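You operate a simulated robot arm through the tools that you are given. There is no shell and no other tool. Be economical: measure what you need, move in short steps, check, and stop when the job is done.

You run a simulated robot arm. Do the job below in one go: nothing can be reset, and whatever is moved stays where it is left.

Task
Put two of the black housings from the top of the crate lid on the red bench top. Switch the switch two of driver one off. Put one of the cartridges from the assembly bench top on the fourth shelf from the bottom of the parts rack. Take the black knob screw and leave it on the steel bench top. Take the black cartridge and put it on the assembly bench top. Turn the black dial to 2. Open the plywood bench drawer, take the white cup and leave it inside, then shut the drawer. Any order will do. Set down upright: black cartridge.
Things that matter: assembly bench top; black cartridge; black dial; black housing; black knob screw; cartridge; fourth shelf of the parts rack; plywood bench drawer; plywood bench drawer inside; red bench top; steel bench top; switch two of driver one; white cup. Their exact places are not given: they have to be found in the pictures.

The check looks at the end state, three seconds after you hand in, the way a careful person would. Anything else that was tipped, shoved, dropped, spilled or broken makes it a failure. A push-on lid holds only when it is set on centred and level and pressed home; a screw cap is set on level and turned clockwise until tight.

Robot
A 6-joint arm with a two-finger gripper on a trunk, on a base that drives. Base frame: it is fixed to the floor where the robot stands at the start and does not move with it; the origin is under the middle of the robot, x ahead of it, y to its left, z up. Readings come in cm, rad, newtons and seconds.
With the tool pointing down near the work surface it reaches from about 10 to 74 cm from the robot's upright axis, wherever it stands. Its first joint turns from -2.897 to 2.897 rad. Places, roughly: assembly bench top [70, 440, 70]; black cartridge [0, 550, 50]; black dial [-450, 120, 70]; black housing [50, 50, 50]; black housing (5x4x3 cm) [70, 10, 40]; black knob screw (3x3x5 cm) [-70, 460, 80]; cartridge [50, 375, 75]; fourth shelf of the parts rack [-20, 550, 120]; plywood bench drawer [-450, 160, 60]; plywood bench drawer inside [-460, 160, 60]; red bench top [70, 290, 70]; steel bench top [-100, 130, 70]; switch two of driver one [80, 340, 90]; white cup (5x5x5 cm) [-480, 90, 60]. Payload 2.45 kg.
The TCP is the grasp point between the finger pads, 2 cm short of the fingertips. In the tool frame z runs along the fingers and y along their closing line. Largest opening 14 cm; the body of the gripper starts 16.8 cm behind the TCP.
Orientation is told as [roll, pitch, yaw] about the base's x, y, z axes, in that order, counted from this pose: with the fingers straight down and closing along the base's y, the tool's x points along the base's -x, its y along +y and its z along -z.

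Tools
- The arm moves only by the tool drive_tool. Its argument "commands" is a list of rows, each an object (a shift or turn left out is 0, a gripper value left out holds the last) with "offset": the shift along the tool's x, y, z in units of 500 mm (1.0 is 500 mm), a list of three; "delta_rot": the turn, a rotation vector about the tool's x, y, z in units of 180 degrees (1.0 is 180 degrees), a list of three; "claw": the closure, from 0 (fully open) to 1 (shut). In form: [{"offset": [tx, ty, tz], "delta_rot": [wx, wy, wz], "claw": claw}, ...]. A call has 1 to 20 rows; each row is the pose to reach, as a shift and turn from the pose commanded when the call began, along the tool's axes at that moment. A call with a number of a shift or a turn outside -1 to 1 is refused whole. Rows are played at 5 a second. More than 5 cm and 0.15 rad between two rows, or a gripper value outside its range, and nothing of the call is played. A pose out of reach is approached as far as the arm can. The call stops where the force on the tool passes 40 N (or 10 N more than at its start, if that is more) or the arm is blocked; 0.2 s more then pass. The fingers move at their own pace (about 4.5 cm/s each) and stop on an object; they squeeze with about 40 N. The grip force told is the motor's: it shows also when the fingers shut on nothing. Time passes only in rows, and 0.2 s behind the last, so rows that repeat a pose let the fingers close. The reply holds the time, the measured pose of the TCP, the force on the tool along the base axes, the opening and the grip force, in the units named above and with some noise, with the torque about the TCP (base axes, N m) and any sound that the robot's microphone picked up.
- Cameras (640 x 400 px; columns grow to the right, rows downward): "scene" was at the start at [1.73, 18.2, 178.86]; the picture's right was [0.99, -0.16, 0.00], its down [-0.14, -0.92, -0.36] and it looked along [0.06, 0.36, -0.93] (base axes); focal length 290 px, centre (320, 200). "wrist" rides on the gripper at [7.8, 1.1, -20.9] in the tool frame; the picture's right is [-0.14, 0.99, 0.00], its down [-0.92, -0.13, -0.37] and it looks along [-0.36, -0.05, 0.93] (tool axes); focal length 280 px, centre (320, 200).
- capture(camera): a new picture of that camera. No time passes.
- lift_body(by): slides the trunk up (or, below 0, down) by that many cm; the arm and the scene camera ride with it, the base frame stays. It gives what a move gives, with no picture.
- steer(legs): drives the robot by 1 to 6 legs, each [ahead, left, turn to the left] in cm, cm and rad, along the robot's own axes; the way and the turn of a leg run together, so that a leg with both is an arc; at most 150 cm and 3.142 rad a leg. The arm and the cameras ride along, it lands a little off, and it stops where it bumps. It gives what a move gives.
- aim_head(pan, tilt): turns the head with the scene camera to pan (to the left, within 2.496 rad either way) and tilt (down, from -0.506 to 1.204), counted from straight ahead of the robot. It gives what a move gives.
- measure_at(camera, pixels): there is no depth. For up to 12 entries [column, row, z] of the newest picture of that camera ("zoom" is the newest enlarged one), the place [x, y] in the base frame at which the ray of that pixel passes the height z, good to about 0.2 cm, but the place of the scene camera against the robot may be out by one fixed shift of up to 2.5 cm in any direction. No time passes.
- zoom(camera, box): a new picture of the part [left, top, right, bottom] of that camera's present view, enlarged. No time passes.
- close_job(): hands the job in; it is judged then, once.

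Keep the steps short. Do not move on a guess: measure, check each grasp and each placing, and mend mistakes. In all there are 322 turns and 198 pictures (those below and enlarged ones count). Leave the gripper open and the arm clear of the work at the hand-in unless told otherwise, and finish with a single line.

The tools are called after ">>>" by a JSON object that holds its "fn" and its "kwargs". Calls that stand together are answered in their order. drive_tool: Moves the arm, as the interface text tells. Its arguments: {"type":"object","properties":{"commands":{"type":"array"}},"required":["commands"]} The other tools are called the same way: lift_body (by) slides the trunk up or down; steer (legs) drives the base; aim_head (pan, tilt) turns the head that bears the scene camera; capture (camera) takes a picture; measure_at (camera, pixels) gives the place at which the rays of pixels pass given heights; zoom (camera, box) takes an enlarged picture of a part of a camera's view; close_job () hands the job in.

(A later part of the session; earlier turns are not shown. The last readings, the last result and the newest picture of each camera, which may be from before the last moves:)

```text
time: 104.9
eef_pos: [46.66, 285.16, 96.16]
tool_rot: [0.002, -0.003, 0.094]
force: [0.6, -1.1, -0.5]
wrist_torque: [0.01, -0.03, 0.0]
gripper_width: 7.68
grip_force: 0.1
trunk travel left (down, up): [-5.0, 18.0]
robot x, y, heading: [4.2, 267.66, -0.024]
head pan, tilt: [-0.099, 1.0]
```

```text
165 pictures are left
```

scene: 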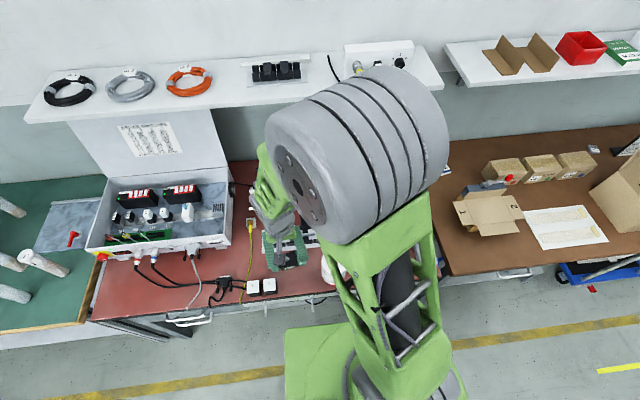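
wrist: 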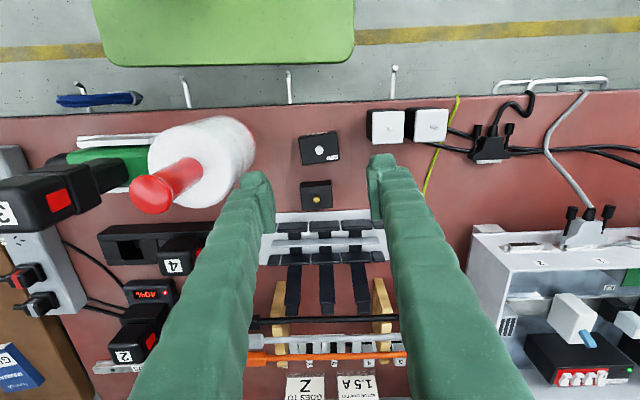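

Both housings rest on the red bench. Retract the arm, then shift left to face the driver box.

>>> {"fn": "drive_tool", "kwargs": {"commands": [{"offset": [0.06, 0, -0.04]}, {"offset": [0.13, 0, -0.06]}, {"offset": [0.2, 0, -0.08]}]}}

>>> {"fn": "steer", "kwargs": {"legs": [[-4, 60, 0.02]]}}

>>> {"fn": "capture", "kwargs": {"camera": "wrist"}}

>>> {"fn": "aim_head", "kwargs": {"pan": 0.1, "tilt": 0.8}}

>>> {"fn": "capture", "kwargs": {"camera": "scene"}}

```text
time: 105.7
eef_pos: [36.9, 284.01, 100.16]
tool_rot: [0.001, -0.005, 0.097]
force: [-1.1, -0.1, 0.0]
wrist_torque: [0.02, -0.03, 0.0]
gripper_width: 7.73
grip_force: 0.0
trunk travel left (down, up): [-5.0, 18.0]
robot x, y, heading: [4.63, 267.95, -0.026]
head pan, tilt: [-0.099, 1.0]
```

```text
time: 111.5
eef_pos: [33.91, 344.86, 100.06]
tool_rot: [0.001, -0.004, 0.106]
force: [-0.5, -0.1, -0.7]
wrist_torque: [-0.01, -0.01, 0.01]
gripper_width: 7.71
grip_force: 0.1
trunk travel left (down, up): [-5.0, 18.0]
robot x, y, heading: [2.13, 327.41, -0.016]
head pan, tilt: [-0.099, 1.0]
```

```text
164 pictures are left
```

wrist: 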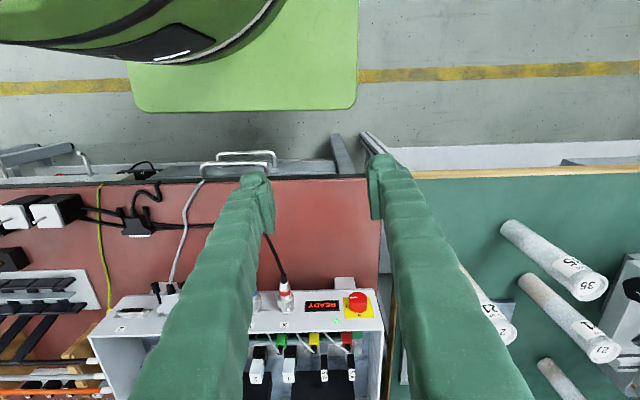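

```text
time: 112.2
eef_pos: [33.91, 344.77, 100.07]
tool_rot: [0.001, -0.006, 0.105]
force: [0.3, 0.4, -0.2]
wrist_torque: [-0.03, 0.0, -0.02]
gripper_width: 7.68
grip_force: 0.0
trunk travel left (down, up): [-5.0, 18.0]
robot x, y, heading: [1.79, 328.01, -0.01]
head pan, tilt: [0.099, 0.799]
```

```text
163 pictures are left
```

scene: 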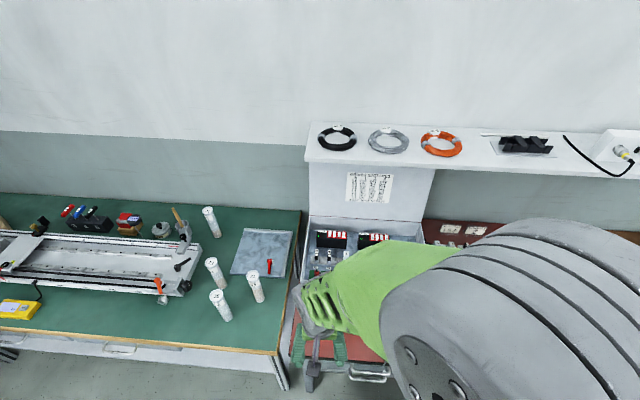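

The numbered cylinders on the green bench are the cartridges. For the switch, I'll move the wrist camera nearer over the driver box.

>>> {"fn": "drive_tool", "kwargs": {"commands": [{"offset": [-0.06, -0.02, -0.02]}, {"offset": [-0.13, -0.05, -0.04]}, {"offset": [-0.2, -0.09, -0.05]}, {"offset": [-0.27, -0.12, -0.05]}]}}

>>> {"fn": "capture", "kwargs": {"camera": "wrist"}}

```text
time: 113.2
eef_pos: [48.08, 340.2, 102.51]
tool_rot: [0.004, -0.002, 0.106]
force: [0.5, -0.1, -0.2]
wrist_torque: [0.04, 0.03, 0.0]
gripper_width: 7.69
grip_force: 0.1
trunk travel left (down, up): [-5.0, 18.0]
robot x, y, heading: [1.66, 328.31, -0.014]
head pan, tilt: [0.099, 0.799]
```

```text
162 pictures are left
```

wrist: 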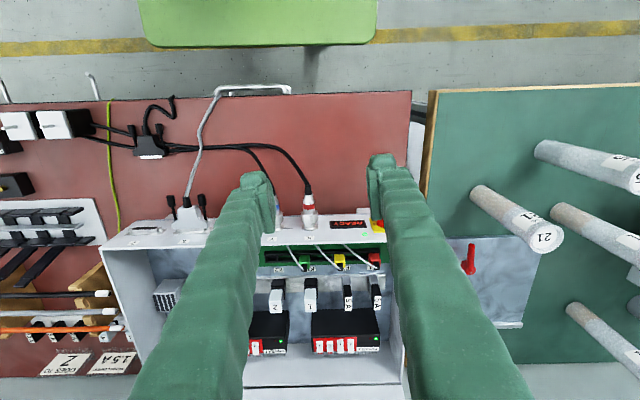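

>>> {"fn": "zoom", "kwargs": {"camera": "wrist", "box": [240, 270, 400, 370]}}

>>> {"fn": "zoom", "kwargs": {"camera": "scene", "box": [300, 160, 440, 280]}}

```text
4.00 times, centred on (320, 320) of wrist
```

zoom: 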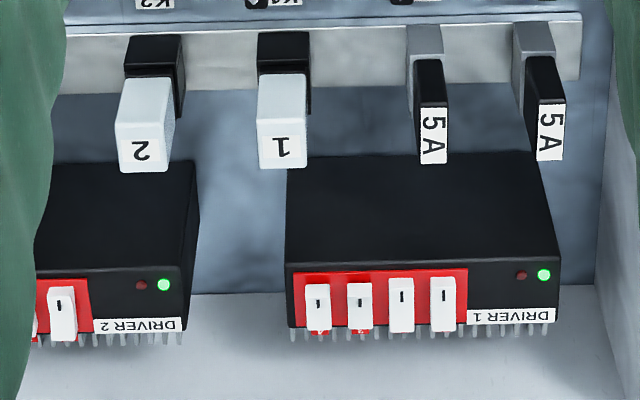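

```text
3.33 times, centred on (370, 220) of scene
```

zoom: 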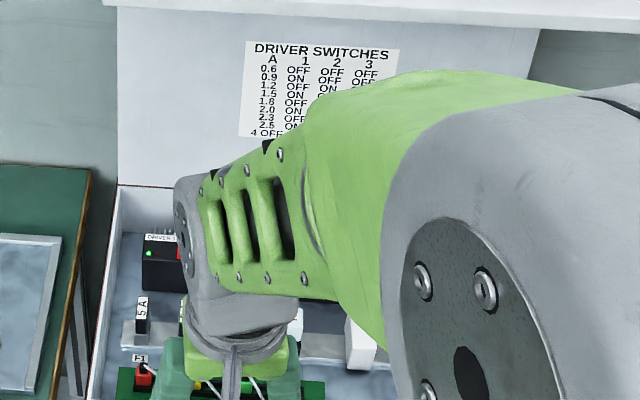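

Driver 1 is at wrist (345,330) with four white switches on red. I need a better view; I'll close the gripper and swing the arm aside (toward right) so the scene camera can see it.

>>> {"fn": "measure_at", "kwargs": {"camera": "wrist", "pixels": [[340, 345, 88], [340, 345, 92], [320, 346, 90], [351, 346, 90], [314, 340, 90], [357, 339, 90], [378, 225, 88], [290, 232, 85], [380, 340, 90]]}}

>>> {"fn": "drive_tool", "kwargs": {"commands": [{"offset": [0.05, -0.06, -0.02], "claw": 1}, {"offset": [0.1, -0.13, -0.04]}, {"offset": [0.15, -0.2, -0.05]}, {"offset": [0.2, -0.27, -0.05]}, {"offset": [0.2, -0.35, -0.05]}, {"offset": [0.2, -0.43, -0.05]}, {"offset": [0.2, -0.51, -0.05]}, {"offset": [0.2, -0.6, -0.05]}, {"offset": [0.2, -0.68, -0.05]}]}}

>>> {"fn": "zoom", "kwargs": {"camera": "scene", "box": [280, 180, 440, 340]}}

```text
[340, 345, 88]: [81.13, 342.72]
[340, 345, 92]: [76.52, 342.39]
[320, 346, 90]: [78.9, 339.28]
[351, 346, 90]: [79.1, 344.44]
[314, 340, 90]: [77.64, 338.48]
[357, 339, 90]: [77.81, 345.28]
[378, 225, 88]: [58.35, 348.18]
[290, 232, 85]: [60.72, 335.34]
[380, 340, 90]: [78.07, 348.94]
```

```text
time: 115.2
eef_pos: [41.87, 305.42, 105.32]
tool_rot: [0.005, -0.004, 0.107]
force: [0.7, 0.9, 0.1]
wrist_torque: [0.04, 0.01, -0.02]
gripper_width: 0.0
grip_force: 29.0
trunk travel left (down, up): [-5.0, 18.0]
robot x, y, heading: [1.8, 328.23, -0.017]
head pan, tilt: [0.099, 0.799]
```

```text
2.50 times, centred on (360, 260) of scene
```

zoom: 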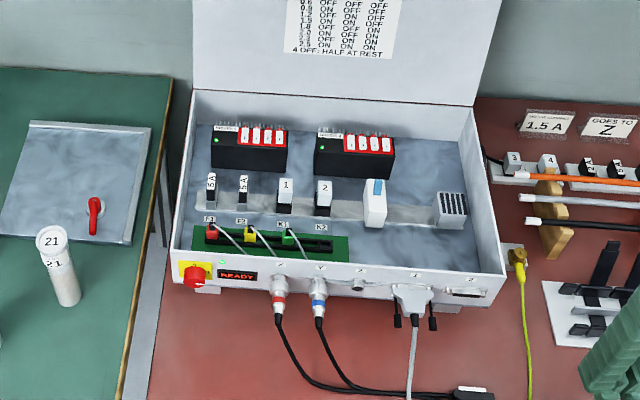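

Now zoom tightly on driver 1.

>>> {"fn": "zoom", "kwargs": {"camera": "scene", "box": [330, 225, 382, 257]}}

>>> {"fn": "measure_at", "kwargs": {"camera": "zoom", "pixels": [[320, 200, 90]]}}

```text
12.31 times, centred on (356, 241) of scene
```

zoom: 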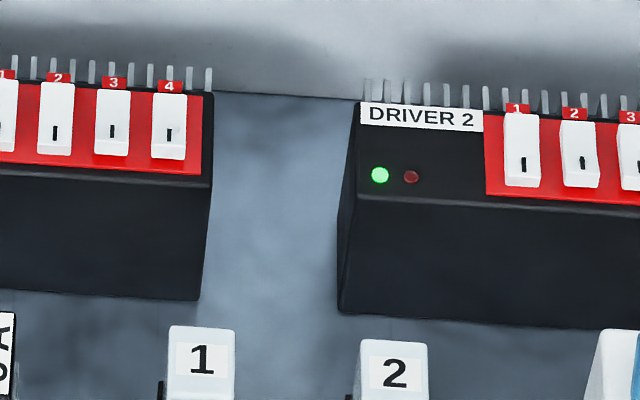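

```text
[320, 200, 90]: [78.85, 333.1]
```

>>> {"fn": "zoom", "kwargs": {"camera": "scene", "box": [326, 224, 356, 244]}}

>>> {"fn": "zoom", "kwargs": {"camera": "scene", "box": [340, 160, 400, 205]}}

```text
16.00 times, centred on (341, 234) of scene
```

zoom: 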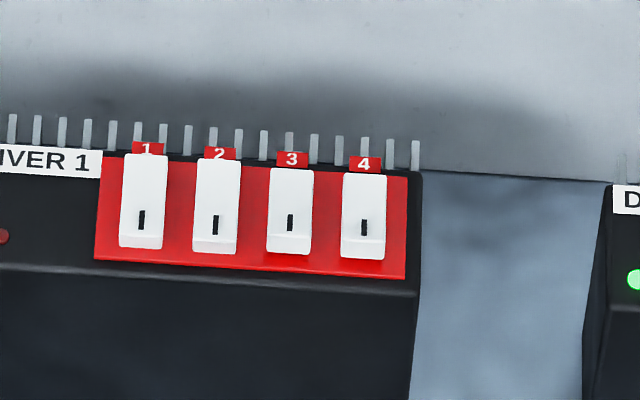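

```text
8.89 times, centred on (370, 182) of scene
```

zoom: 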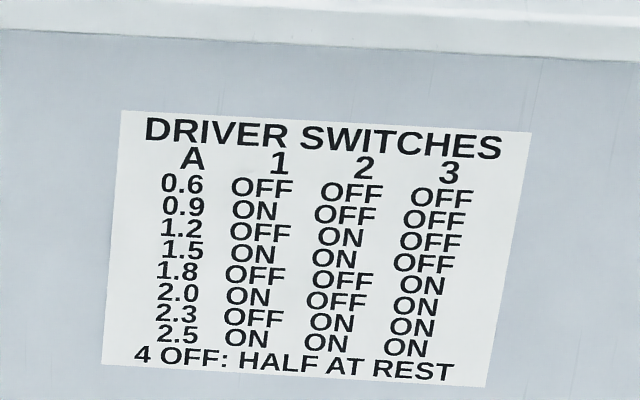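

Rockers 1 and 2 have their number tabs half hidden (far end raised, "I" end pressed = ON); 3 and 4 are OFF. So for switch two I must press its far end. I'll pull the base a bit closer and left first.

>>> {"fn": "steer", "kwargs": {"legs": [[5, 12, 0.0]]}}

>>> {"fn": "capture", "kwargs": {"camera": "wrist"}}

```text
time: 116.9
eef_pos: [46.96, 317.11, 105.33]
tool_rot: [0.001, -0.005, 0.104]
force: [0.6, -0.3, -0.5]
wrist_torque: [0.02, 0.01, 0.02]
gripper_width: 0.0
grip_force: 29.1
trunk travel left (down, up): [-5.0, 18.0]
robot x, y, heading: [7.11, 339.66, -0.02]
head pan, tilt: [0.099, 0.799]
```

```text
155 pictures are left
```

wrist: 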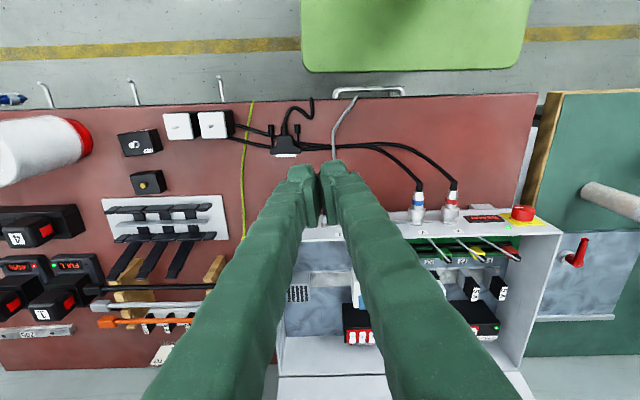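

>>> {"fn": "drive_tool", "kwargs": {"commands": [{"offset": [-0.046, 0.078, -0.01], "claw": 0.5}, {"offset": [-0.092, 0.156, -0.02]}, {"offset": [-0.138, 0.234, -0.02], "delta_rot": [0, 0, 0.01]}, {"offset": [-0.184, 0.312, -0.02], "delta_rot": [0, 0, 0.02]}, {"offset": [-0.23, 0.39, -0.02], "delta_rot": [0, 0, 0.033]}, {"offset": [-0.276, 0.469, -0.02], "delta_rot": [0, 0, 0.033], "claw": 0}, {"offset": [-0.322, 0.547, -0.02], "delta_rot": [0, 0, 0.033]}, {"offset": [-0.367, 0.625, -0.02], "delta_rot": [0, 0, 0.033]}, {"offset": [-0.367, 0.625, -0.02], "delta_rot": [0, 0, 0.033]}]}}

>>> {"fn": "capture", "kwargs": {"camera": "wrist"}}

```text
time: 118.9
eef_pos: [61.96, 350.19, 106.67]
tool_rot: [0.002, -0.004, 0.001]
force: [0.2, -0.2, 0.3]
wrist_torque: [-0.02, 0.04, -0.01]
gripper_width: 14.0
grip_force: 0.0
trunk travel left (down, up): [-5.0, 18.0]
robot x, y, heading: [7.07, 339.72, -0.015]
head pan, tilt: [0.099, 0.799]
```

```text
154 pictures are left
```

wrist: 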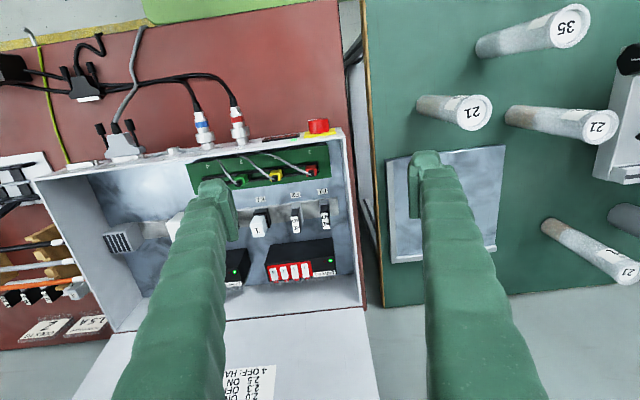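

>>> {"fn": "zoom", "kwargs": {"camera": "wrist", "box": [255, 230, 345, 290]}}

```text
6.67 times, centred on (300, 260) of wrist
```

zoom: 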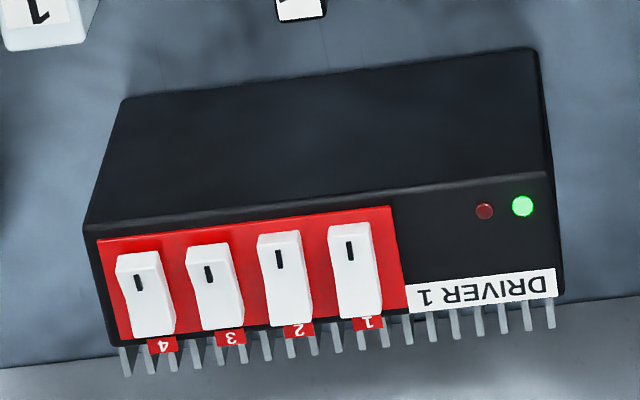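

>>> {"fn": "measure_at", "kwargs": {"camera": "zoom", "pixels": [[286, 282, 88], [286, 282, 92], [279, 238, 90], [297, 322, 90], [352, 228, 90], [372, 316, 90], [223, 285, 90], [149, 295, 90], [85, 225, 89], [555, 180, 89]]}}

```text
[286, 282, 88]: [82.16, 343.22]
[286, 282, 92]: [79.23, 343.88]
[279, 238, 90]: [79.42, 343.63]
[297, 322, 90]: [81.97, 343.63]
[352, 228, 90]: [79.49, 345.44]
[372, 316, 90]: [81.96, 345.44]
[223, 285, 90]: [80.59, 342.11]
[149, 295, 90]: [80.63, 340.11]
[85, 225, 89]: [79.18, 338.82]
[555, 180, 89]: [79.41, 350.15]
```

I'll approach with a forward lean of 20° (so the near corner of one fingertip is lowest), staging at about (70.5, 351, 99).

>>> {"fn": "drive_tool", "kwargs": {"commands": [{"offset": [-0.04, 0, 0.03], "delta_rot": [0, -0.03, 0]}, {"offset": [-0.08, 0.01, 0.07], "delta_rot": [0, -0.06, 0]}, {"offset": [-0.13, 0.016, 0.12], "delta_rot": [0, -0.09, 0]}, {"offset": [-0.17, 0.016, 0.155], "delta_rot": [0, -0.111, 0]}, {"offset": [-0.17, 0.016, 0.155], "delta_rot": [0, -0.111, 0]}]}}

>>> {"fn": "capture", "kwargs": {"camera": "wrist"}}

```text
time: 120.1
eef_pos: [70.41, 351.13, 98.79]
tool_rot: [0.004, -0.353, 0.001]
force: [0.1, 0.1, 0.1]
wrist_torque: [-0.01, 0.01, 0.01]
gripper_width: 13.96
grip_force: 0.1
trunk travel left (down, up): [-5.0, 18.0]
robot x, y, heading: [7.2, 339.72, -0.021]
head pan, tilt: [0.099, 0.799]
```

```text
152 pictures are left
```

wrist: 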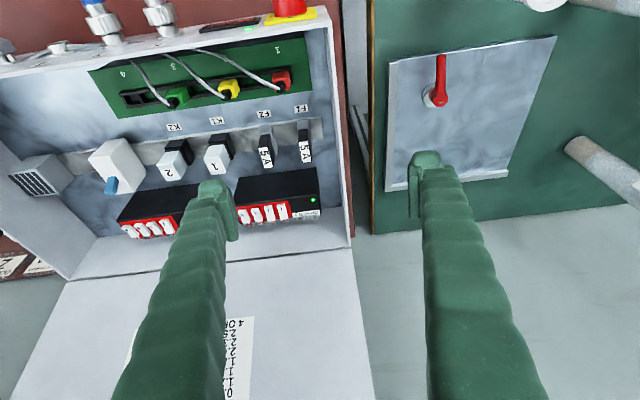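

>>> {"fn": "zoom", "kwargs": {"camera": "wrist", "box": [230, 165, 326, 229]}}

>>> {"fn": "measure_at", "kwargs": {"camera": "zoom", "pixels": [[320, 200, 80]]}}

```text
6.25 times, centred on (278, 197) of wrist
```

zoom: 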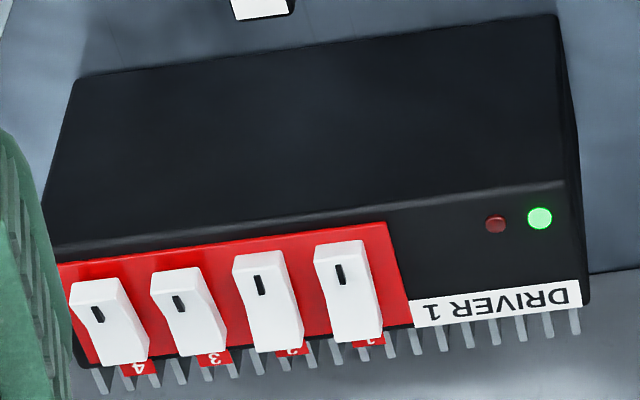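

```text
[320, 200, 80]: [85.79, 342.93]
```

>>> {"fn": "measure_at", "kwargs": {"camera": "zoom", "pixels": [[268, 300, 86], [268, 300, 88], [268, 300, 90], [240, 255, 88], [235, 260, 86], [282, 348, 88], [258, 258, 88], [355, 340, 88], [340, 245, 88], [568, 182, 88]]}}

```text
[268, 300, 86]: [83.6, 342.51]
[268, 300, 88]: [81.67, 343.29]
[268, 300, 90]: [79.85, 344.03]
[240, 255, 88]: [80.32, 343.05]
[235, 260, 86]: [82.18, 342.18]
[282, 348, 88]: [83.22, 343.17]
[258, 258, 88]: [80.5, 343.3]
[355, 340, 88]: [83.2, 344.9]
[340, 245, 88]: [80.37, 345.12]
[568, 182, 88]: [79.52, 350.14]
```

Estimated rocker 2: x 81.7–84.4, y≈343, top z≈87. I'll bring the right finger's near corner to about 3 cm above its far end.

>>> {"fn": "drive_tool", "kwargs": {"commands": [{"offset": [-0.0575, -0.012, 0.055]}, {"offset": [-0.115, -0.012, 0.11]}, {"offset": [-0.172, -0.012, 0.164]}, {"offset": [-0.23, -0.012, 0.219]}, {"offset": [-0.23, -0.012, 0.219]}]}}

>>> {"fn": "capture", "kwargs": {"camera": "wrist"}}

```text
time: 121.3
eef_pos: [85.04, 350.45, 92.37]
tool_rot: [0.001, -0.354, 0.001]
force: [0.4, 0.3, -0.5]
wrist_torque: [-0.03, 0.0, 0.02]
gripper_width: 14.03
grip_force: 0.1
trunk travel left (down, up): [-5.0, 18.0]
robot x, y, heading: [6.89, 339.37, -0.014]
head pan, tilt: [0.099, 0.799]
```

```text
150 pictures are left
```

wrist: 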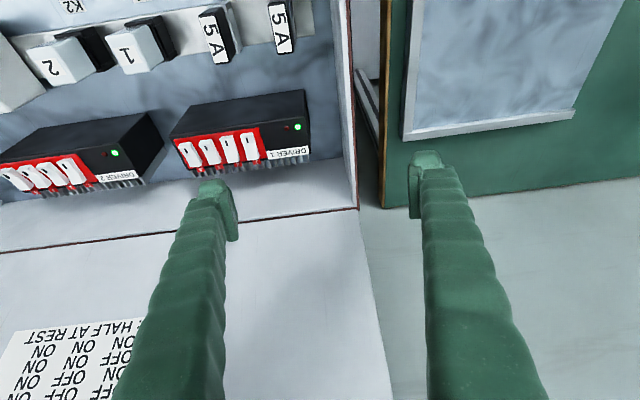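

>>> {"fn": "zoom", "kwargs": {"camera": "wrist", "box": [160, 110, 320, 220]}}

```text
3.64 times, centred on (240, 165) of wrist
```

zoom: 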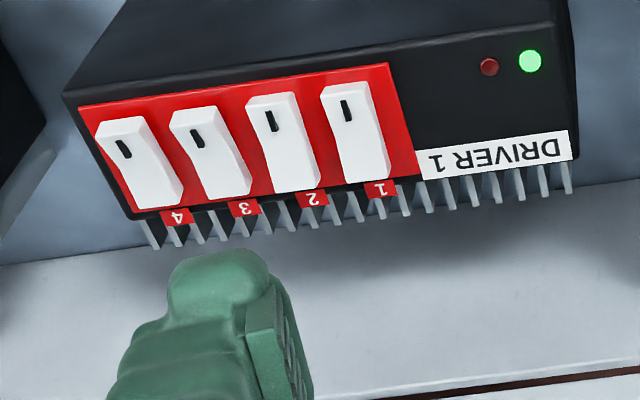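

>>> {"fn": "measure_at", "kwargs": {"camera": "zoom", "pixels": [[285, 142, 84], [285, 142, 86], [285, 142, 88], [272, 95, 86], [298, 190, 86], [310, 200, 86], [65, 92, 86], [575, 3, 86], [200, 280, 90], [240, 262, 90]]}}

```text
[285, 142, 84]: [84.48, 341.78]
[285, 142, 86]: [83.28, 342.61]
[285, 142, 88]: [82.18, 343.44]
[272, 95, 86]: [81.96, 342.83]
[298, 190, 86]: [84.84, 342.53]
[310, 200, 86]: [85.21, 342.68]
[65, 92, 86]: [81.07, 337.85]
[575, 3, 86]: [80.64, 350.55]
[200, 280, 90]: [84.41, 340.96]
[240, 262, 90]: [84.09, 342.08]
```

Close view is excellent: rocker 2 at zoom (285,142). The finger lines up in x; I'll shift slightly left in y and go down 2 cm, then look.

>>> {"fn": "drive_tool", "kwargs": {"commands": [{"offset": [0.0105, 0.005, 0.016]}, {"offset": [0.0202, 0.005, 0.0352]}, {"offset": [0.0202, 0.005, 0.0352]}]}}

>>> {"fn": "zoom", "kwargs": {"camera": "wrist", "box": [160, 110, 320, 220]}}

```text
time: 122.1
eef_pos: [84.71, 350.8, 90.3]
tool_rot: [0.001, -0.352, -0.001]
force: [0.0, 0.0, -0.3]
wrist_torque: [0.01, 0.02, 0.0]
gripper_width: 14.0
grip_force: 0.1
trunk travel left (down, up): [-5.0, 18.0]
robot x, y, heading: [6.99, 340.11, -0.019]
head pan, tilt: [0.099, 0.799]
```

```text
3.64 times, centred on (240, 165) of wrist
```

zoom: 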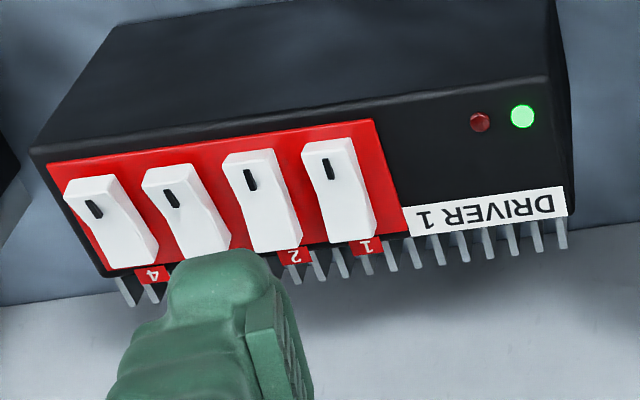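

The finger sits over the rocker 2/3 far ends; 3 is already off so brushing it is harmless. Descending in small steps with force watch.

>>> {"fn": "drive_tool", "kwargs": {"commands": [{"offset": [0.0028, 0.002, 0.0075]}, {"offset": [0.0055, 0.004, 0.015]}, {"offset": [0.0076, 0.004, 0.0206]}, {"offset": [0.009, 0.004, 0.0244]}, {"offset": [0.0104, 0.004, 0.0281]}]}}

>>> {"fn": "zoom", "kwargs": {"camera": "wrist", "box": [160, 110, 320, 220]}}

```text
time: 123.3
eef_pos: [84.65, 350.77, 88.71]
tool_rot: [0.002, -0.353, 0.001]
force: [0.3, 0.5, 0.1]
wrist_torque: [-0.01, 0.01, 0.01]
gripper_width: 14.01
grip_force: 0.0
trunk travel left (down, up): [-5.0, 18.0]
robot x, y, heading: [6.94, 340.06, -0.014]
head pan, tilt: [0.099, 0.799]
```

```text
3.64 times, centred on (240, 165) of wrist
```

zoom: 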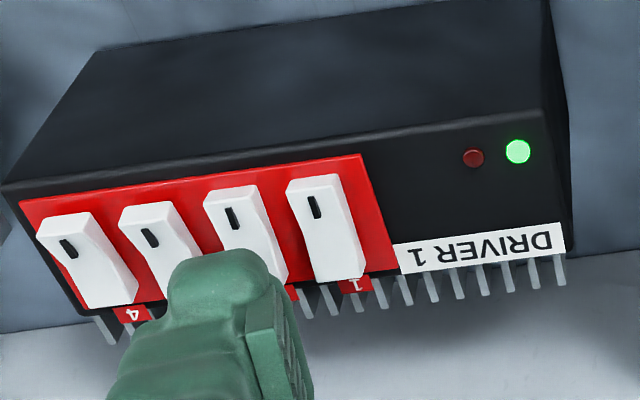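

>>> {"fn": "drive_tool", "kwargs": {"commands": [{"offset": [0.0021, 0.0, 0.0056]}, {"offset": [0.0042, 0.0, 0.0113]}, {"offset": [0.0062, 0.0, 0.0169]}, {"offset": [0.0083, 0.0, 0.0225]}]}}

>>> {"fn": "zoom", "kwargs": {"camera": "wrist", "box": [160, 110, 320, 220]}}

```text
time: 124.3
eef_pos: [85.02, 350.96, 88.45]
tool_rot: [0.004, -0.365, 0.002]
force: [1.2, -0.5, 14.4]
wrist_torque: [-1.17, 0.13, -0.14]
gripper_width: 14.01
grip_force: 0.0
trunk travel left (down, up): [-5.0, 18.0]
robot x, y, heading: [6.97, 339.94, -0.017]
head pan, tilt: [0.099, 0.799]
stopped in row 4: the force on the tool passed its limit at 43 N (the readings are from after the stop); the commanded pose is now the measured one
```

```text
3.64 times, centred on (240, 165) of wrist
```

zoom: 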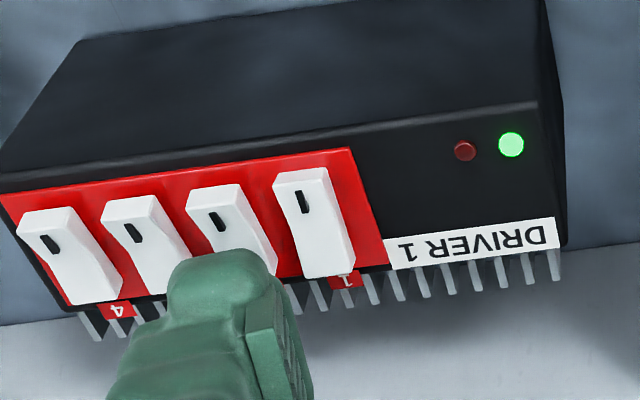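

Rocker 2 now looks like 3 and 4 (near end raised). Lifting off to verify.

>>> {"fn": "drive_tool", "kwargs": {"commands": [{"offset": [-0.007, 0, -0.019]}, {"offset": [-0.028, 0, -0.075]}, {"offset": [-0.05, 0, -0.14]}, {"offset": [-0.07, 0, -0.2]}]}}

>>> {"fn": "zoom", "kwargs": {"camera": "wrist", "box": [140, 60, 300, 170]}}

```text
time: 125.3
eef_pos: [84.74, 350.83, 98.76]
tool_rot: [0.003, -0.359, 0.001]
force: [0.4, -0.3, -0.1]
wrist_torque: [0.01, -0.03, 0.0]
gripper_width: 14.0
grip_force: 0.1
trunk travel left (down, up): [-5.0, 18.0]
robot x, y, heading: [7.06, 340.21, -0.018]
head pan, tilt: [0.099, 0.799]
```

```text
3.64 times, centred on (220, 115) of wrist
```

zoom: 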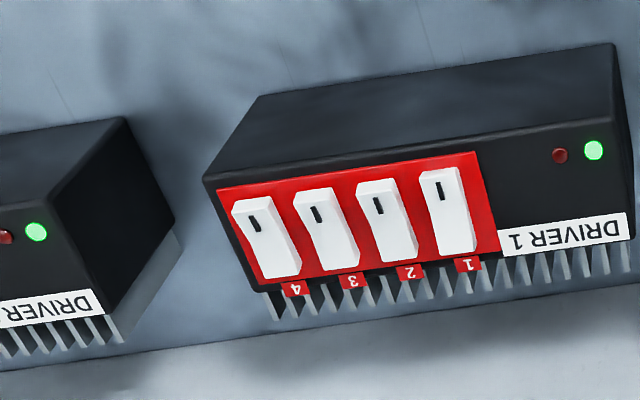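

Switch two is off, the others unchanged. Retracting the arm from over the box and straightening it.

>>> {"fn": "drive_tool", "kwargs": {"commands": [{"offset": [0.04, 0, -0.07], "delta_rot": [0, 0.0, 0]}, {"offset": [0.12, 0, -0.12], "delta_rot": [0, 0.02, 0]}, {"offset": [0.2, -0.02, -0.17], "delta_rot": [0, 0.04, 0]}, {"offset": [0.28, -0.04, -0.21], "delta_rot": [0, 0.06, 0]}, {"offset": [0.36, -0.06, -0.25], "delta_rot": [0, 0.08, 0]}, {"offset": [0.44, -0.08, -0.29], "delta_rot": [0, 0.1, 0]}, {"offset": [0.52, -0.1, -0.33], "delta_rot": [0, 0.114, 0]}, {"offset": [0.6, -0.1, -0.37], "delta_rot": [0, 0.114, 0]}, {"offset": [0.68, -0.1, -0.41], "delta_rot": [0, 0.114, 0]}]}}

>>> {"fn": "aim_head", "kwargs": {"pan": 0.9, "tilt": 0.55}}

>>> {"fn": "capture", "kwargs": {"camera": "scene"}}

```text
time: 127.3
eef_pos: [45.19, 345.67, 105.98]
tool_rot: [0.004, -0.002, 0.004]
force: [0.2, -0.3, 0.3]
wrist_torque: [0.02, -0.01, 0.02]
gripper_width: 14.01
grip_force: 0.1
trunk travel left (down, up): [-5.0, 18.0]
robot x, y, heading: [6.83, 340.09, -0.018]
head pan, tilt: [0.099, 0.799]
```

```text
time: 128.5
eef_pos: [45.5, 345.69, 105.95]
tool_rot: [0.004, -0.001, 0.004]
force: [0.4, -0.2, 0.3]
wrist_torque: [0.0, 0.0, -0.01]
gripper_width: 14.0
grip_force: 0.0
trunk travel left (down, up): [-5.0, 18.0]
robot x, y, heading: [7.15, 339.85, -0.013]
head pan, tilt: [0.901, 0.55]
```

```text
144 pictures are left
```

scene: 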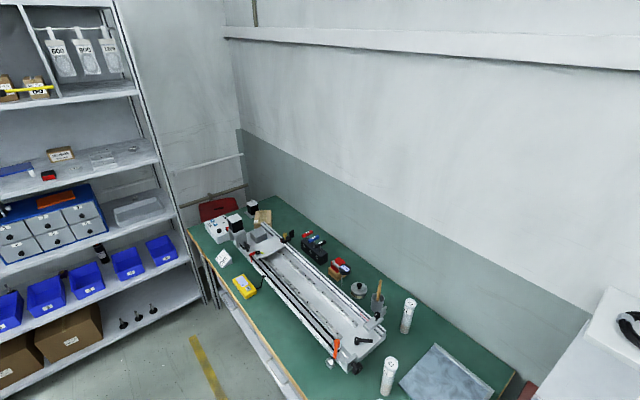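

>>> {"fn": "zoom", "kwargs": {"camera": "scene", "box": [0, 80, 220, 400]}}

>>> {"fn": "zoom", "kwargs": {"camera": "scene", "box": [180, 180, 520, 400]}}

>>> {"fn": "measure_at", "kwargs": {"camera": "scene", "pixels": [[60, 170, 120], [155, 158, 120], [188, 253, 50], [201, 300, 15], [100, 260, 50], [133, 90, 160], [185, 232, 72]]}}

```text
1.25 times, centred on (110, 240) of scene
```

zoom: 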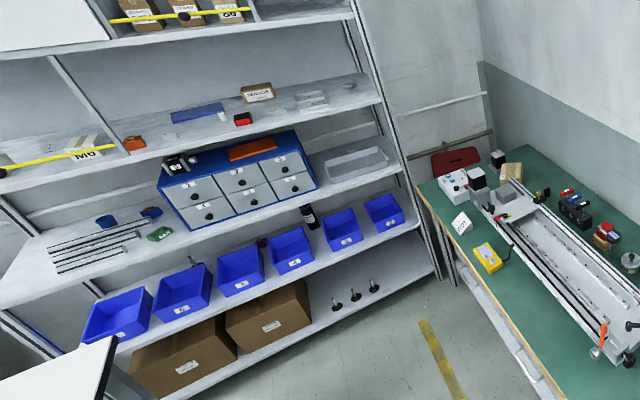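

```text
1.82 times, centred on (350, 290) of scene
```

zoom: 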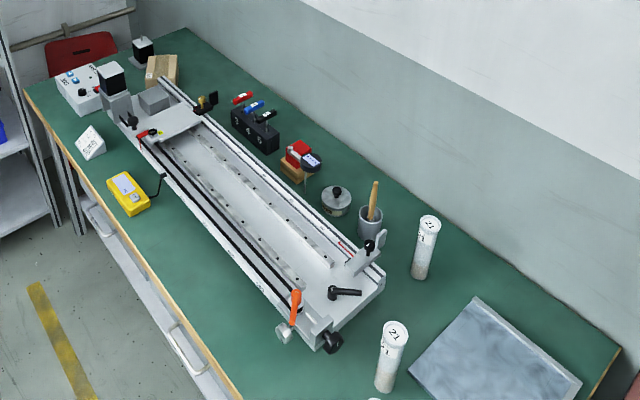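

```text
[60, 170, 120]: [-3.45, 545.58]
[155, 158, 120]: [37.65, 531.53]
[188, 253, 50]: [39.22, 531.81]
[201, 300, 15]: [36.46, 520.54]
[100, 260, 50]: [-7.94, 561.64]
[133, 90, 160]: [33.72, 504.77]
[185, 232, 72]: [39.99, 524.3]
```

The rack's fourth shelf (z≈120, red/black item on it) and the black cartridge (second shelf, between bins) are visible. Now a look at the nearer cartridges.

>>> {"fn": "aim_head", "kwargs": {"pan": 0.55, "tilt": 0.85}}

>>> {"fn": "capture", "kwargs": {"camera": "scene"}}

>>> {"fn": "capture", "kwargs": {"camera": "wrist"}}

```text
time: 129.3
eef_pos: [45.52, 345.71, 105.95]
tool_rot: [0.004, -0.001, 0.002]
force: [0.0, 0.3, 0.0]
wrist_torque: [-0.02, -0.02, 0.02]
gripper_width: 13.98
grip_force: 0.0
trunk travel left (down, up): [-5.0, 18.0]
robot x, y, heading: [7.12, 340.1, -0.012]
head pan, tilt: [0.55, 0.85]
```

```text
141 pictures are left
```

scene: 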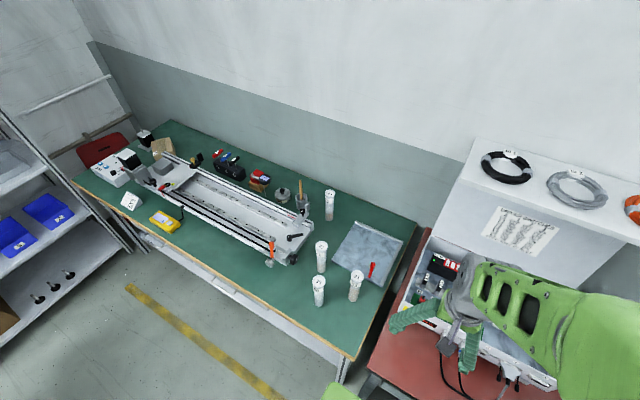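

```text
140 pictures are left
```

wrist: 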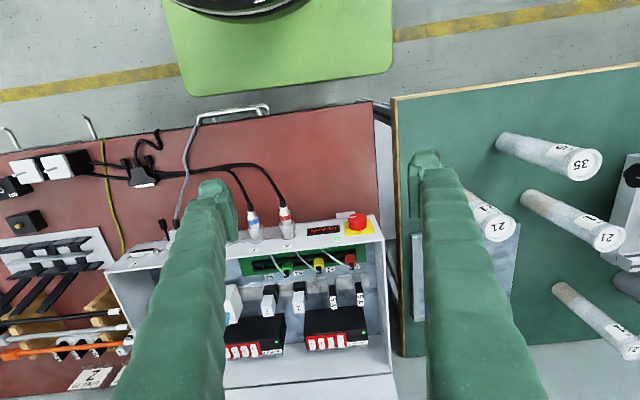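

>>> {"fn": "measure_at", "kwargs": {"camera": "scene", "pixels": [[318, 304, 74], [321, 270, 74], [355, 299, 74], [329, 219, 74], [318, 280, 90], [353, 357, 74], [72, 182, 74], [270, 264, 74]]}}

>>> {"fn": "measure_at", "kwargs": {"camera": "wrist", "pixels": [[505, 142, 74], [532, 202, 74], [560, 290, 74], [585, 165, 90], [608, 236, 90]]}}

>>> {"fn": "zoom", "kwargs": {"camera": "scene", "box": [290, 180, 380, 320]}}

```text
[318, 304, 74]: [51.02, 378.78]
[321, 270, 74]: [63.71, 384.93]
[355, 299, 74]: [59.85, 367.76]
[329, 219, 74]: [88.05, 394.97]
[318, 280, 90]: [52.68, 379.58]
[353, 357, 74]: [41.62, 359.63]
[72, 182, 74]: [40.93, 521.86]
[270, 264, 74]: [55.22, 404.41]
```

```text
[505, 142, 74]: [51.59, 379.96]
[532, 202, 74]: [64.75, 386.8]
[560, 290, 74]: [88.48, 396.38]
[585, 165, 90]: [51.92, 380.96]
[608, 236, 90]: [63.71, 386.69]
```

```text
2.86 times, centred on (335, 250) of scene
```

zoom: 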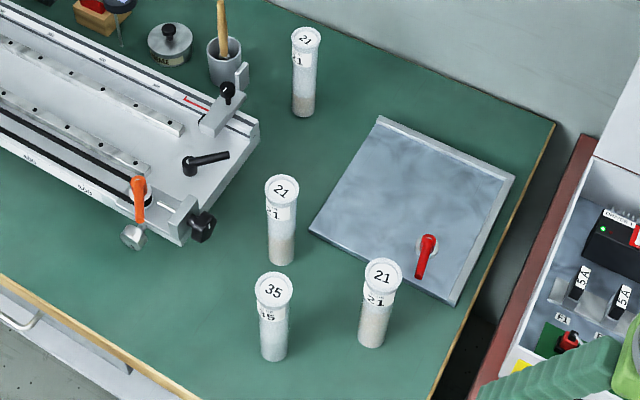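

I'll take cartridge "21" at about (60, 368). Moving to a pre-grasp in front of it with a 60° forward tilt and the gripper ~10 cm open.

>>> {"fn": "drive_tool", "kwargs": {"commands": [{"offset": [0.0, 0.06, 0.0], "delta_rot": [0, -0.042, 0], "claw": 0.25}, {"offset": [0.0, 0.12, 0.02], "delta_rot": [0, -0.084, 0]}, {"offset": [0.0, 0.18, 0.05], "delta_rot": [0, -0.126, 0]}, {"offset": [0.0, 0.24, 0.08], "delta_rot": [0, -0.168, 0]}, {"offset": [0.0, 0.3, 0.11], "delta_rot": [0, -0.21, 0]}, {"offset": [0.0, 0.36, 0.15], "delta_rot": [0, -0.252, 0]}, {"offset": [0.0, 0.42, 0.2], "delta_rot": [0, -0.294, 0]}, {"offset": [0.0, 0.446, 0.24], "delta_rot": [0, -0.333, 0]}, {"offset": [0.0, 0.446, 0.24], "delta_rot": [0, -0.333, 0]}]}}

>>> {"fn": "capture", "kwargs": {"camera": "wrist"}}

>>> {"fn": "capture", "kwargs": {"camera": "scene"}}

```text
time: 131.3
eef_pos: [45.88, 370.02, 105.28]
tool_rot: [-0.013, -1.041, 0.01]
force: [-0.1, -0.2, 0.6]
wrist_torque: [-0.02, -0.02, -0.07]
gripper_width: 10.52
grip_force: 0.1
out of reach, approached as far as the arm can: row 2, 3, 4, 5, 6, 7, 8, 9
trunk travel left (down, up): [-5.0, 18.0]
robot x, y, heading: [6.93, 339.61, -0.017]
head pan, tilt: [0.55, 0.85]
```

```text
138 pictures are left
```

wrist: 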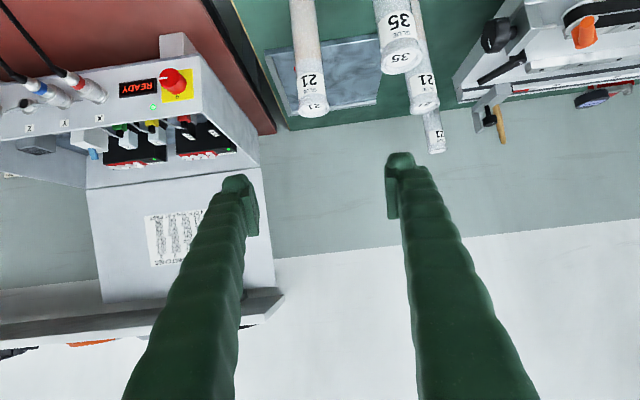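

```text
137 pictures are left
```

scene: 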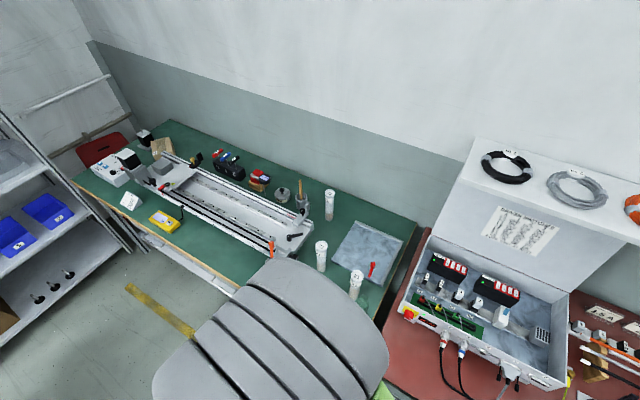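

The pose is too near the trunk. Backing the base and shifting left so the arm has room.

>>> {"fn": "steer", "kwargs": {"legs": [[-16, 0, 0], [0, 24, 0.015]]}}

>>> {"fn": "drive_tool", "kwargs": {"commands": [{"offset": [0.05, 0, 0.03]}, {"offset": [0.1, 0, 0.06]}, {"offset": [0.15, 0, 0.09]}]}}

>>> {"fn": "capture", "kwargs": {"camera": "wrist"}}

```text
time: 135.1
eef_pos: [29.18, 395.41, 105.21]
tool_rot: [-0.012, -1.041, 0.027]
force: [1.1, 0.5, 0.9]
wrist_torque: [0.02, 0.01, 0.0]
gripper_width: 10.49
grip_force: 0.0
trunk travel left (down, up): [-5.0, 18.0]
robot x, y, heading: [-8.92, 364.47, 0.003]
head pan, tilt: [0.55, 0.85]
```

```text
time: 135.9
eef_pos: [29.73, 399.13, 101.14]
tool_rot: [-0.052, -1.026, 0.051]
force: [0.7, -0.2, 0.8]
wrist_torque: [0.0, 0.01, 0.02]
gripper_width: 10.47
grip_force: 0.1
out of reach, approached as far as the arm can: row 1, 2, 3
trunk travel left (down, up): [-5.0, 18.0]
robot x, y, heading: [-9.34, 364.61, 0.0]
head pan, tilt: [0.55, 0.85]
```

```text
136 pictures are left
```

wrist: 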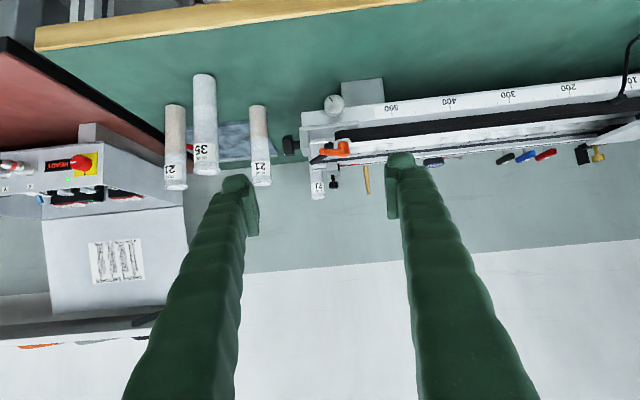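

>>> {"fn": "drive_tool", "kwargs": {"commands": [{"offset": [0.005, -0.09, 0.02]}, {"offset": [0.01, -0.18, 0.04]}, {"offset": [0.02, -0.27, 0.07]}, {"offset": [0.03, -0.36, 0.12]}, {"offset": [0.04, -0.44, 0.17]}, {"offset": [0.05, -0.51, 0.23]}, {"offset": [0.06, -0.57, 0.3]}, {"offset": [0.074, -0.62, 0.378]}, {"offset": [0.074, -0.62, 0.378]}]}}

>>> {"fn": "capture", "kwargs": {"camera": "wrist"}}

```text
refused: row 4 steps farther than a row can; nothing moved
```

```text
135 pictures are left
```

wrist: 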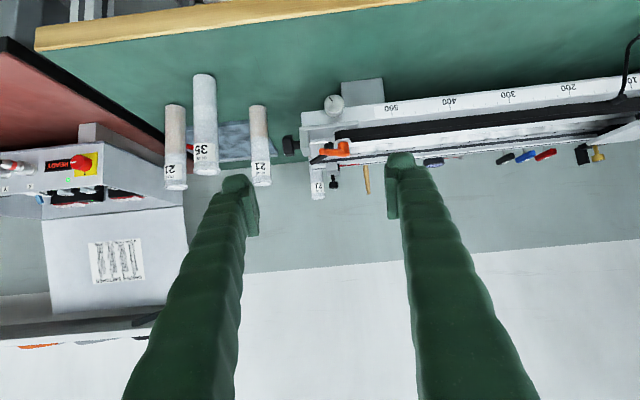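

>>> {"fn": "drive_tool", "kwargs": {"commands": [{"offset": [0.005, -0.08, 0.02]}, {"offset": [0.01, -0.16, 0.04]}, {"offset": [0.02, -0.24, 0.07]}, {"offset": [0.03, -0.32, 0.11]}, {"offset": [0.04, -0.4, 0.15]}, {"offset": [0.05, -0.47, 0.2]}, {"offset": [0.06, -0.53, 0.26]}, {"offset": [0.07, -0.58, 0.32]}, {"offset": [0.074, -0.62, 0.378]}, {"offset": [0.074, -0.62, 0.378]}]}}

>>> {"fn": "capture", "kwargs": {"camera": "wrist"}}

```text
time: 138.1
eef_pos: [51.55, 367.65, 93.0]
tool_rot: [-0.314, -0.955, 0.277]
force: [0.4, -1.7, -0.6]
wrist_torque: [0.04, 0.01, 0.07]
gripper_width: 10.49
grip_force: 0.0
out of reach, approached as far as the arm can: row 1, 2, 3, 4, 5, 6, 7, 8, 9, 10
trunk travel left (down, up): [-5.0, 18.0]
robot x, y, heading: [-9.31, 364.65, -0.0]
head pan, tilt: [0.55, 0.85]
```

```text
134 pictures are left
```

wrist: 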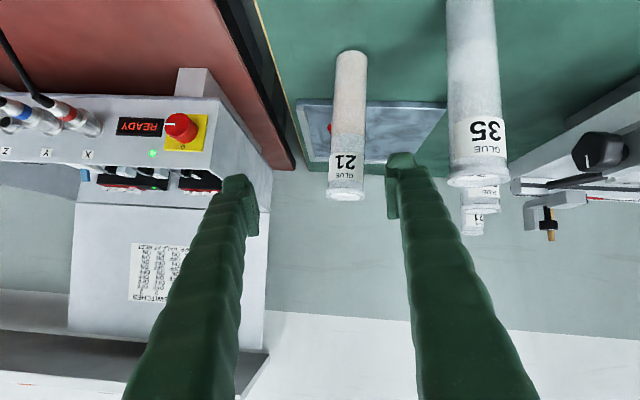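

The arm cannot hold the level pose this close. I'll back the base another 14 cm and re-level the gripper.

>>> {"fn": "steer", "kwargs": {"legs": [[-14, 2, 0]]}}

>>> {"fn": "drive_tool", "kwargs": {"commands": [{"offset": [0, 0, 0.04], "delta_rot": [-0.013, 0, 0.025]}, {"offset": [0, 0, 0.1], "delta_rot": [-0.027, -0.004, 0.05]}, {"offset": [0, 0, 0.14], "delta_rot": [-0.027, -0.004, 0.05]}, {"offset": [0, 0, 0.14], "delta_rot": [-0.027, -0.004, 0.05]}]}}

>>> {"fn": "capture", "kwargs": {"camera": "wrist"}}

```text
time: 139.4
eef_pos: [37.41, 369.9, 92.98]
tool_rot: [-0.317, -0.956, 0.279]
force: [0.0, -0.2, 0.3]
wrist_torque: [0.01, -0.04, -0.01]
gripper_width: 10.52
grip_force: 0.1
trunk travel left (down, up): [-5.0, 18.0]
robot x, y, heading: [-23.27, 366.77, 0.005]
head pan, tilt: [0.55, 0.85]
```

```text
time: 140.4
eef_pos: [46.35, 371.24, 91.92]
tool_rot: [-0.196, -0.949, 0.142]
force: [-0.4, 0.2, 0.1]
wrist_torque: [-0.02, 0.0, -0.02]
gripper_width: 10.51
grip_force: 0.1
out of reach, approached as far as the arm can: row 1, 2, 3, 4
trunk travel left (down, up): [-5.0, 18.0]
robot x, y, heading: [-23.09, 366.8, 0.003]
head pan, tilt: [0.55, 0.85]
```

```text
133 pictures are left
```

wrist: 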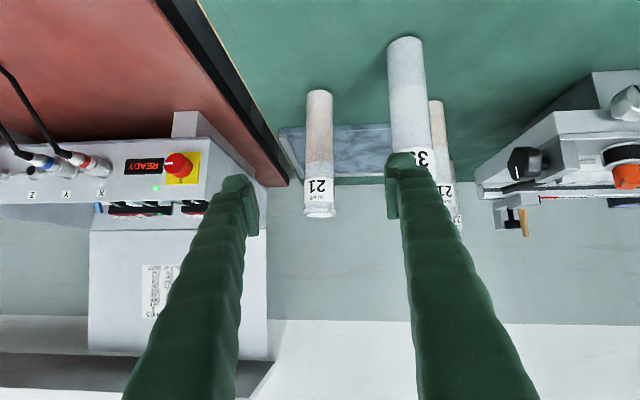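

>>> {"fn": "drive_tool", "kwargs": {"commands": [{"offset": [-0.03, -0.024, -0.02], "delta_rot": [-0.013, 0.025, 0.012]}, {"offset": [-0.062, -0.049, -0.042], "delta_rot": [-0.0275, 0.0543, 0.0239]}, {"offset": [-0.062, -0.049, -0.042], "delta_rot": [-0.0275, 0.0543, 0.0239]}, {"offset": [-0.062, -0.049, -0.042], "delta_rot": [-0.0275, 0.0543, 0.0239]}]}}

```text
time: 141.4
eef_pos: [46.45, 371.97, 96.49]
tool_rot: [-0.038, -0.779, 0.001]
force: [-0.2, -0.2, 0.0]
wrist_torque: [0.03, 0.0, 0.0]
gripper_width: 10.5
grip_force: 0.0
out of reach, approached as far as the arm can: row 1, 2, 3, 4
trunk travel left (down, up): [-5.0, 18.0]
robot x, y, heading: [-23.14, 366.68, 0.003]
head pan, tilt: [0.55, 0.85]
```

>>> {"fn": "lift_body", "kwargs": {"by": -5}}

>>> {"fn": "drive_tool", "kwargs": {"commands": [{"offset": [0, -0.03, 0], "delta_rot": [0, 0, 0]}, {"offset": [0, -0.06, 0], "delta_rot": [0, 0, 0]}, {"offset": [0, -0.06, 0], "delta_rot": [0, 0, 0]}]}}

```text
time: 142.4
eef_pos: [46.3, 371.96, 91.5]
tool_rot: [-0.036, -0.782, 0.002]
force: [0.0, -1.0, -0.3]
wrist_torque: [0.0, -0.03, 0.0]
gripper_width: 10.5
grip_force: 0.1
trunk travel left (down, up): [0.0, 23.0]
robot x, y, heading: [-22.99, 366.62, -0.0]
head pan, tilt: [0.55, 0.85]
```

```text
time: 143.2
eef_pos: [45.9, 370.8, 91.46]
tool_rot: [-0.041, -0.78, -0.011]
force: [-0.5, 0.2, -0.6]
wrist_torque: [0.0, 0.01, 0.01]
gripper_width: 10.51
grip_force: 0.1
out of reach, approached as far as the arm can: row 1, 2, 3
trunk travel left (down, up): [0.0, 23.0]
robot x, y, heading: [-22.75, 366.48, 0.003]
head pan, tilt: [0.55, 0.85]
```

The forearm is too steep here; more distance should help. Checking behind the robot before backing further.

>>> {"fn": "aim_head", "kwargs": {"pan": 2.45, "tilt": 0.7}}

>>> {"fn": "capture", "kwargs": {"camera": "scene"}}

>>> {"fn": "aim_head", "kwargs": {"pan": -2.45, "tilt": 0.7}}

>>> {"fn": "capture", "kwargs": {"camera": "scene"}}

```text
time: 145.0
eef_pos: [45.86, 370.73, 91.52]
tool_rot: [-0.042, -0.78, -0.01]
force: [-0.5, 0.1, 0.5]
wrist_torque: [0.03, 0.0, 0.0]
gripper_width: 10.5
grip_force: 0.0
trunk travel left (down, up): [0.0, 23.0]
robot x, y, heading: [-23.27, 366.63, 0.007]
head pan, tilt: [2.45, 0.7]
```

```text
132 pictures are left
```

scene: 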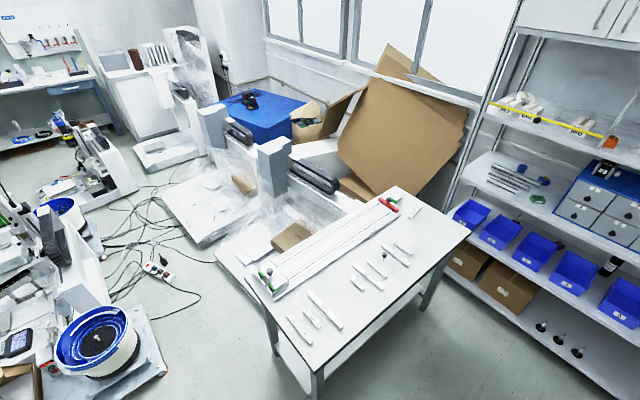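

```text
time: 148.9
eef_pos: [45.85, 370.83, 91.46]
tool_rot: [-0.041, -0.779, -0.01]
force: [-0.2, 0.0, 0.7]
wrist_torque: [-0.03, 0.02, -0.01]
gripper_width: 10.5
grip_force: 0.0
trunk travel left (down, up): [0.0, 23.0]
robot x, y, heading: [-22.68, 366.76, 0.0]
head pan, tilt: [-2.45, 0.7]
```

```text
131 pictures are left
```

scene: 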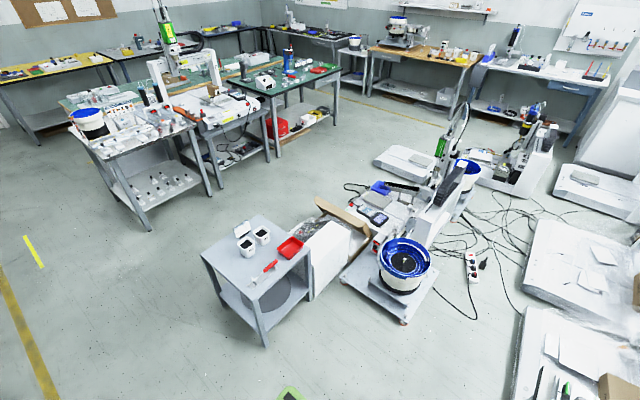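

>>> {"fn": "measure_at", "kwargs": {"camera": "scene", "pixels": [[255, 282, 70], [308, 248, 70], [400, 325, 5], [205, 195, 0], [75, 130, 70], [195, 125, 70], [265, 347, 0]]}}

>>> {"fn": "aim_head", "kwargs": {"pan": 2.0, "tilt": 0.9}}

>>> {"fn": "capture", "kwargs": {"camera": "scene"}}

```text
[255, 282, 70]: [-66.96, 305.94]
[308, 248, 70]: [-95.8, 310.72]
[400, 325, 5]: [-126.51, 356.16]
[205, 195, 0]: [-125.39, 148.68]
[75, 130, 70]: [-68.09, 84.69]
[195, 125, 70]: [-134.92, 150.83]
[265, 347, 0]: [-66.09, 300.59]
```

```text
time: 152.5
eef_pos: [45.85, 370.71, 91.49]
tool_rot: [-0.04, -0.781, -0.01]
force: [0.9, 0.4, 0.6]
wrist_torque: [-0.01, 0.02, 0.0]
gripper_width: 10.51
grip_force: 0.1
trunk travel left (down, up): [0.0, 23.0]
robot x, y, heading: [-23.15, 366.88, 0.002]
head pan, tilt: [2.0, 0.901]
```

```text
130 pictures are left
```

scene: 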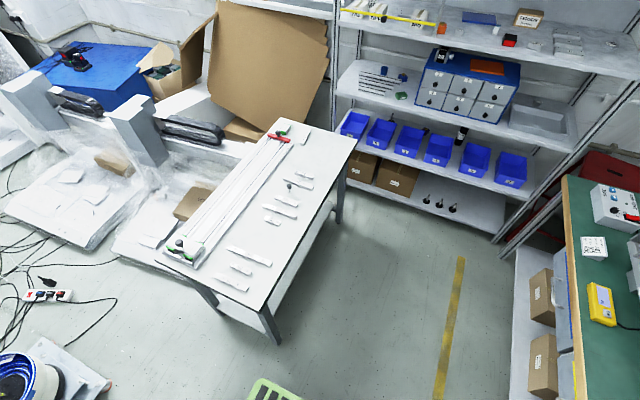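

>>> {"fn": "measure_at", "kwargs": {"camera": "scene", "pixels": [[262, 310, 76], [357, 137, 76], [290, 188, 78], [155, 258, 76], [278, 342, 0], [448, 380, 0]]}}

>>> {"fn": "zoom", "kwargs": {"camera": "scene", "box": [260, 160, 330, 220]}}

```text
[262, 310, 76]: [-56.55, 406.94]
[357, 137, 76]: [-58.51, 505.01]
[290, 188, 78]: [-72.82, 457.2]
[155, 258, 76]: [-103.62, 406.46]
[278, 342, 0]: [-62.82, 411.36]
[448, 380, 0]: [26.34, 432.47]
```

```text
6.67 times, centred on (295, 190) of scene
```

zoom: 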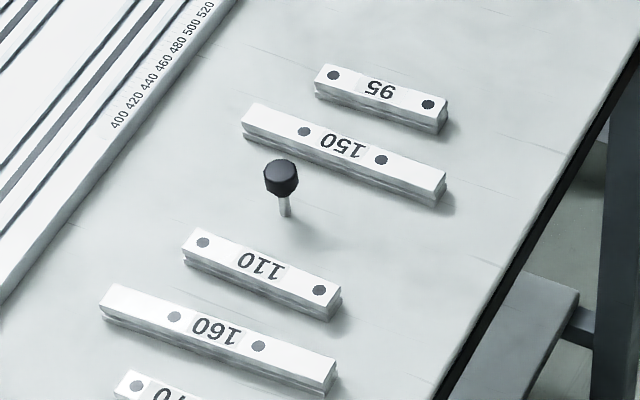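

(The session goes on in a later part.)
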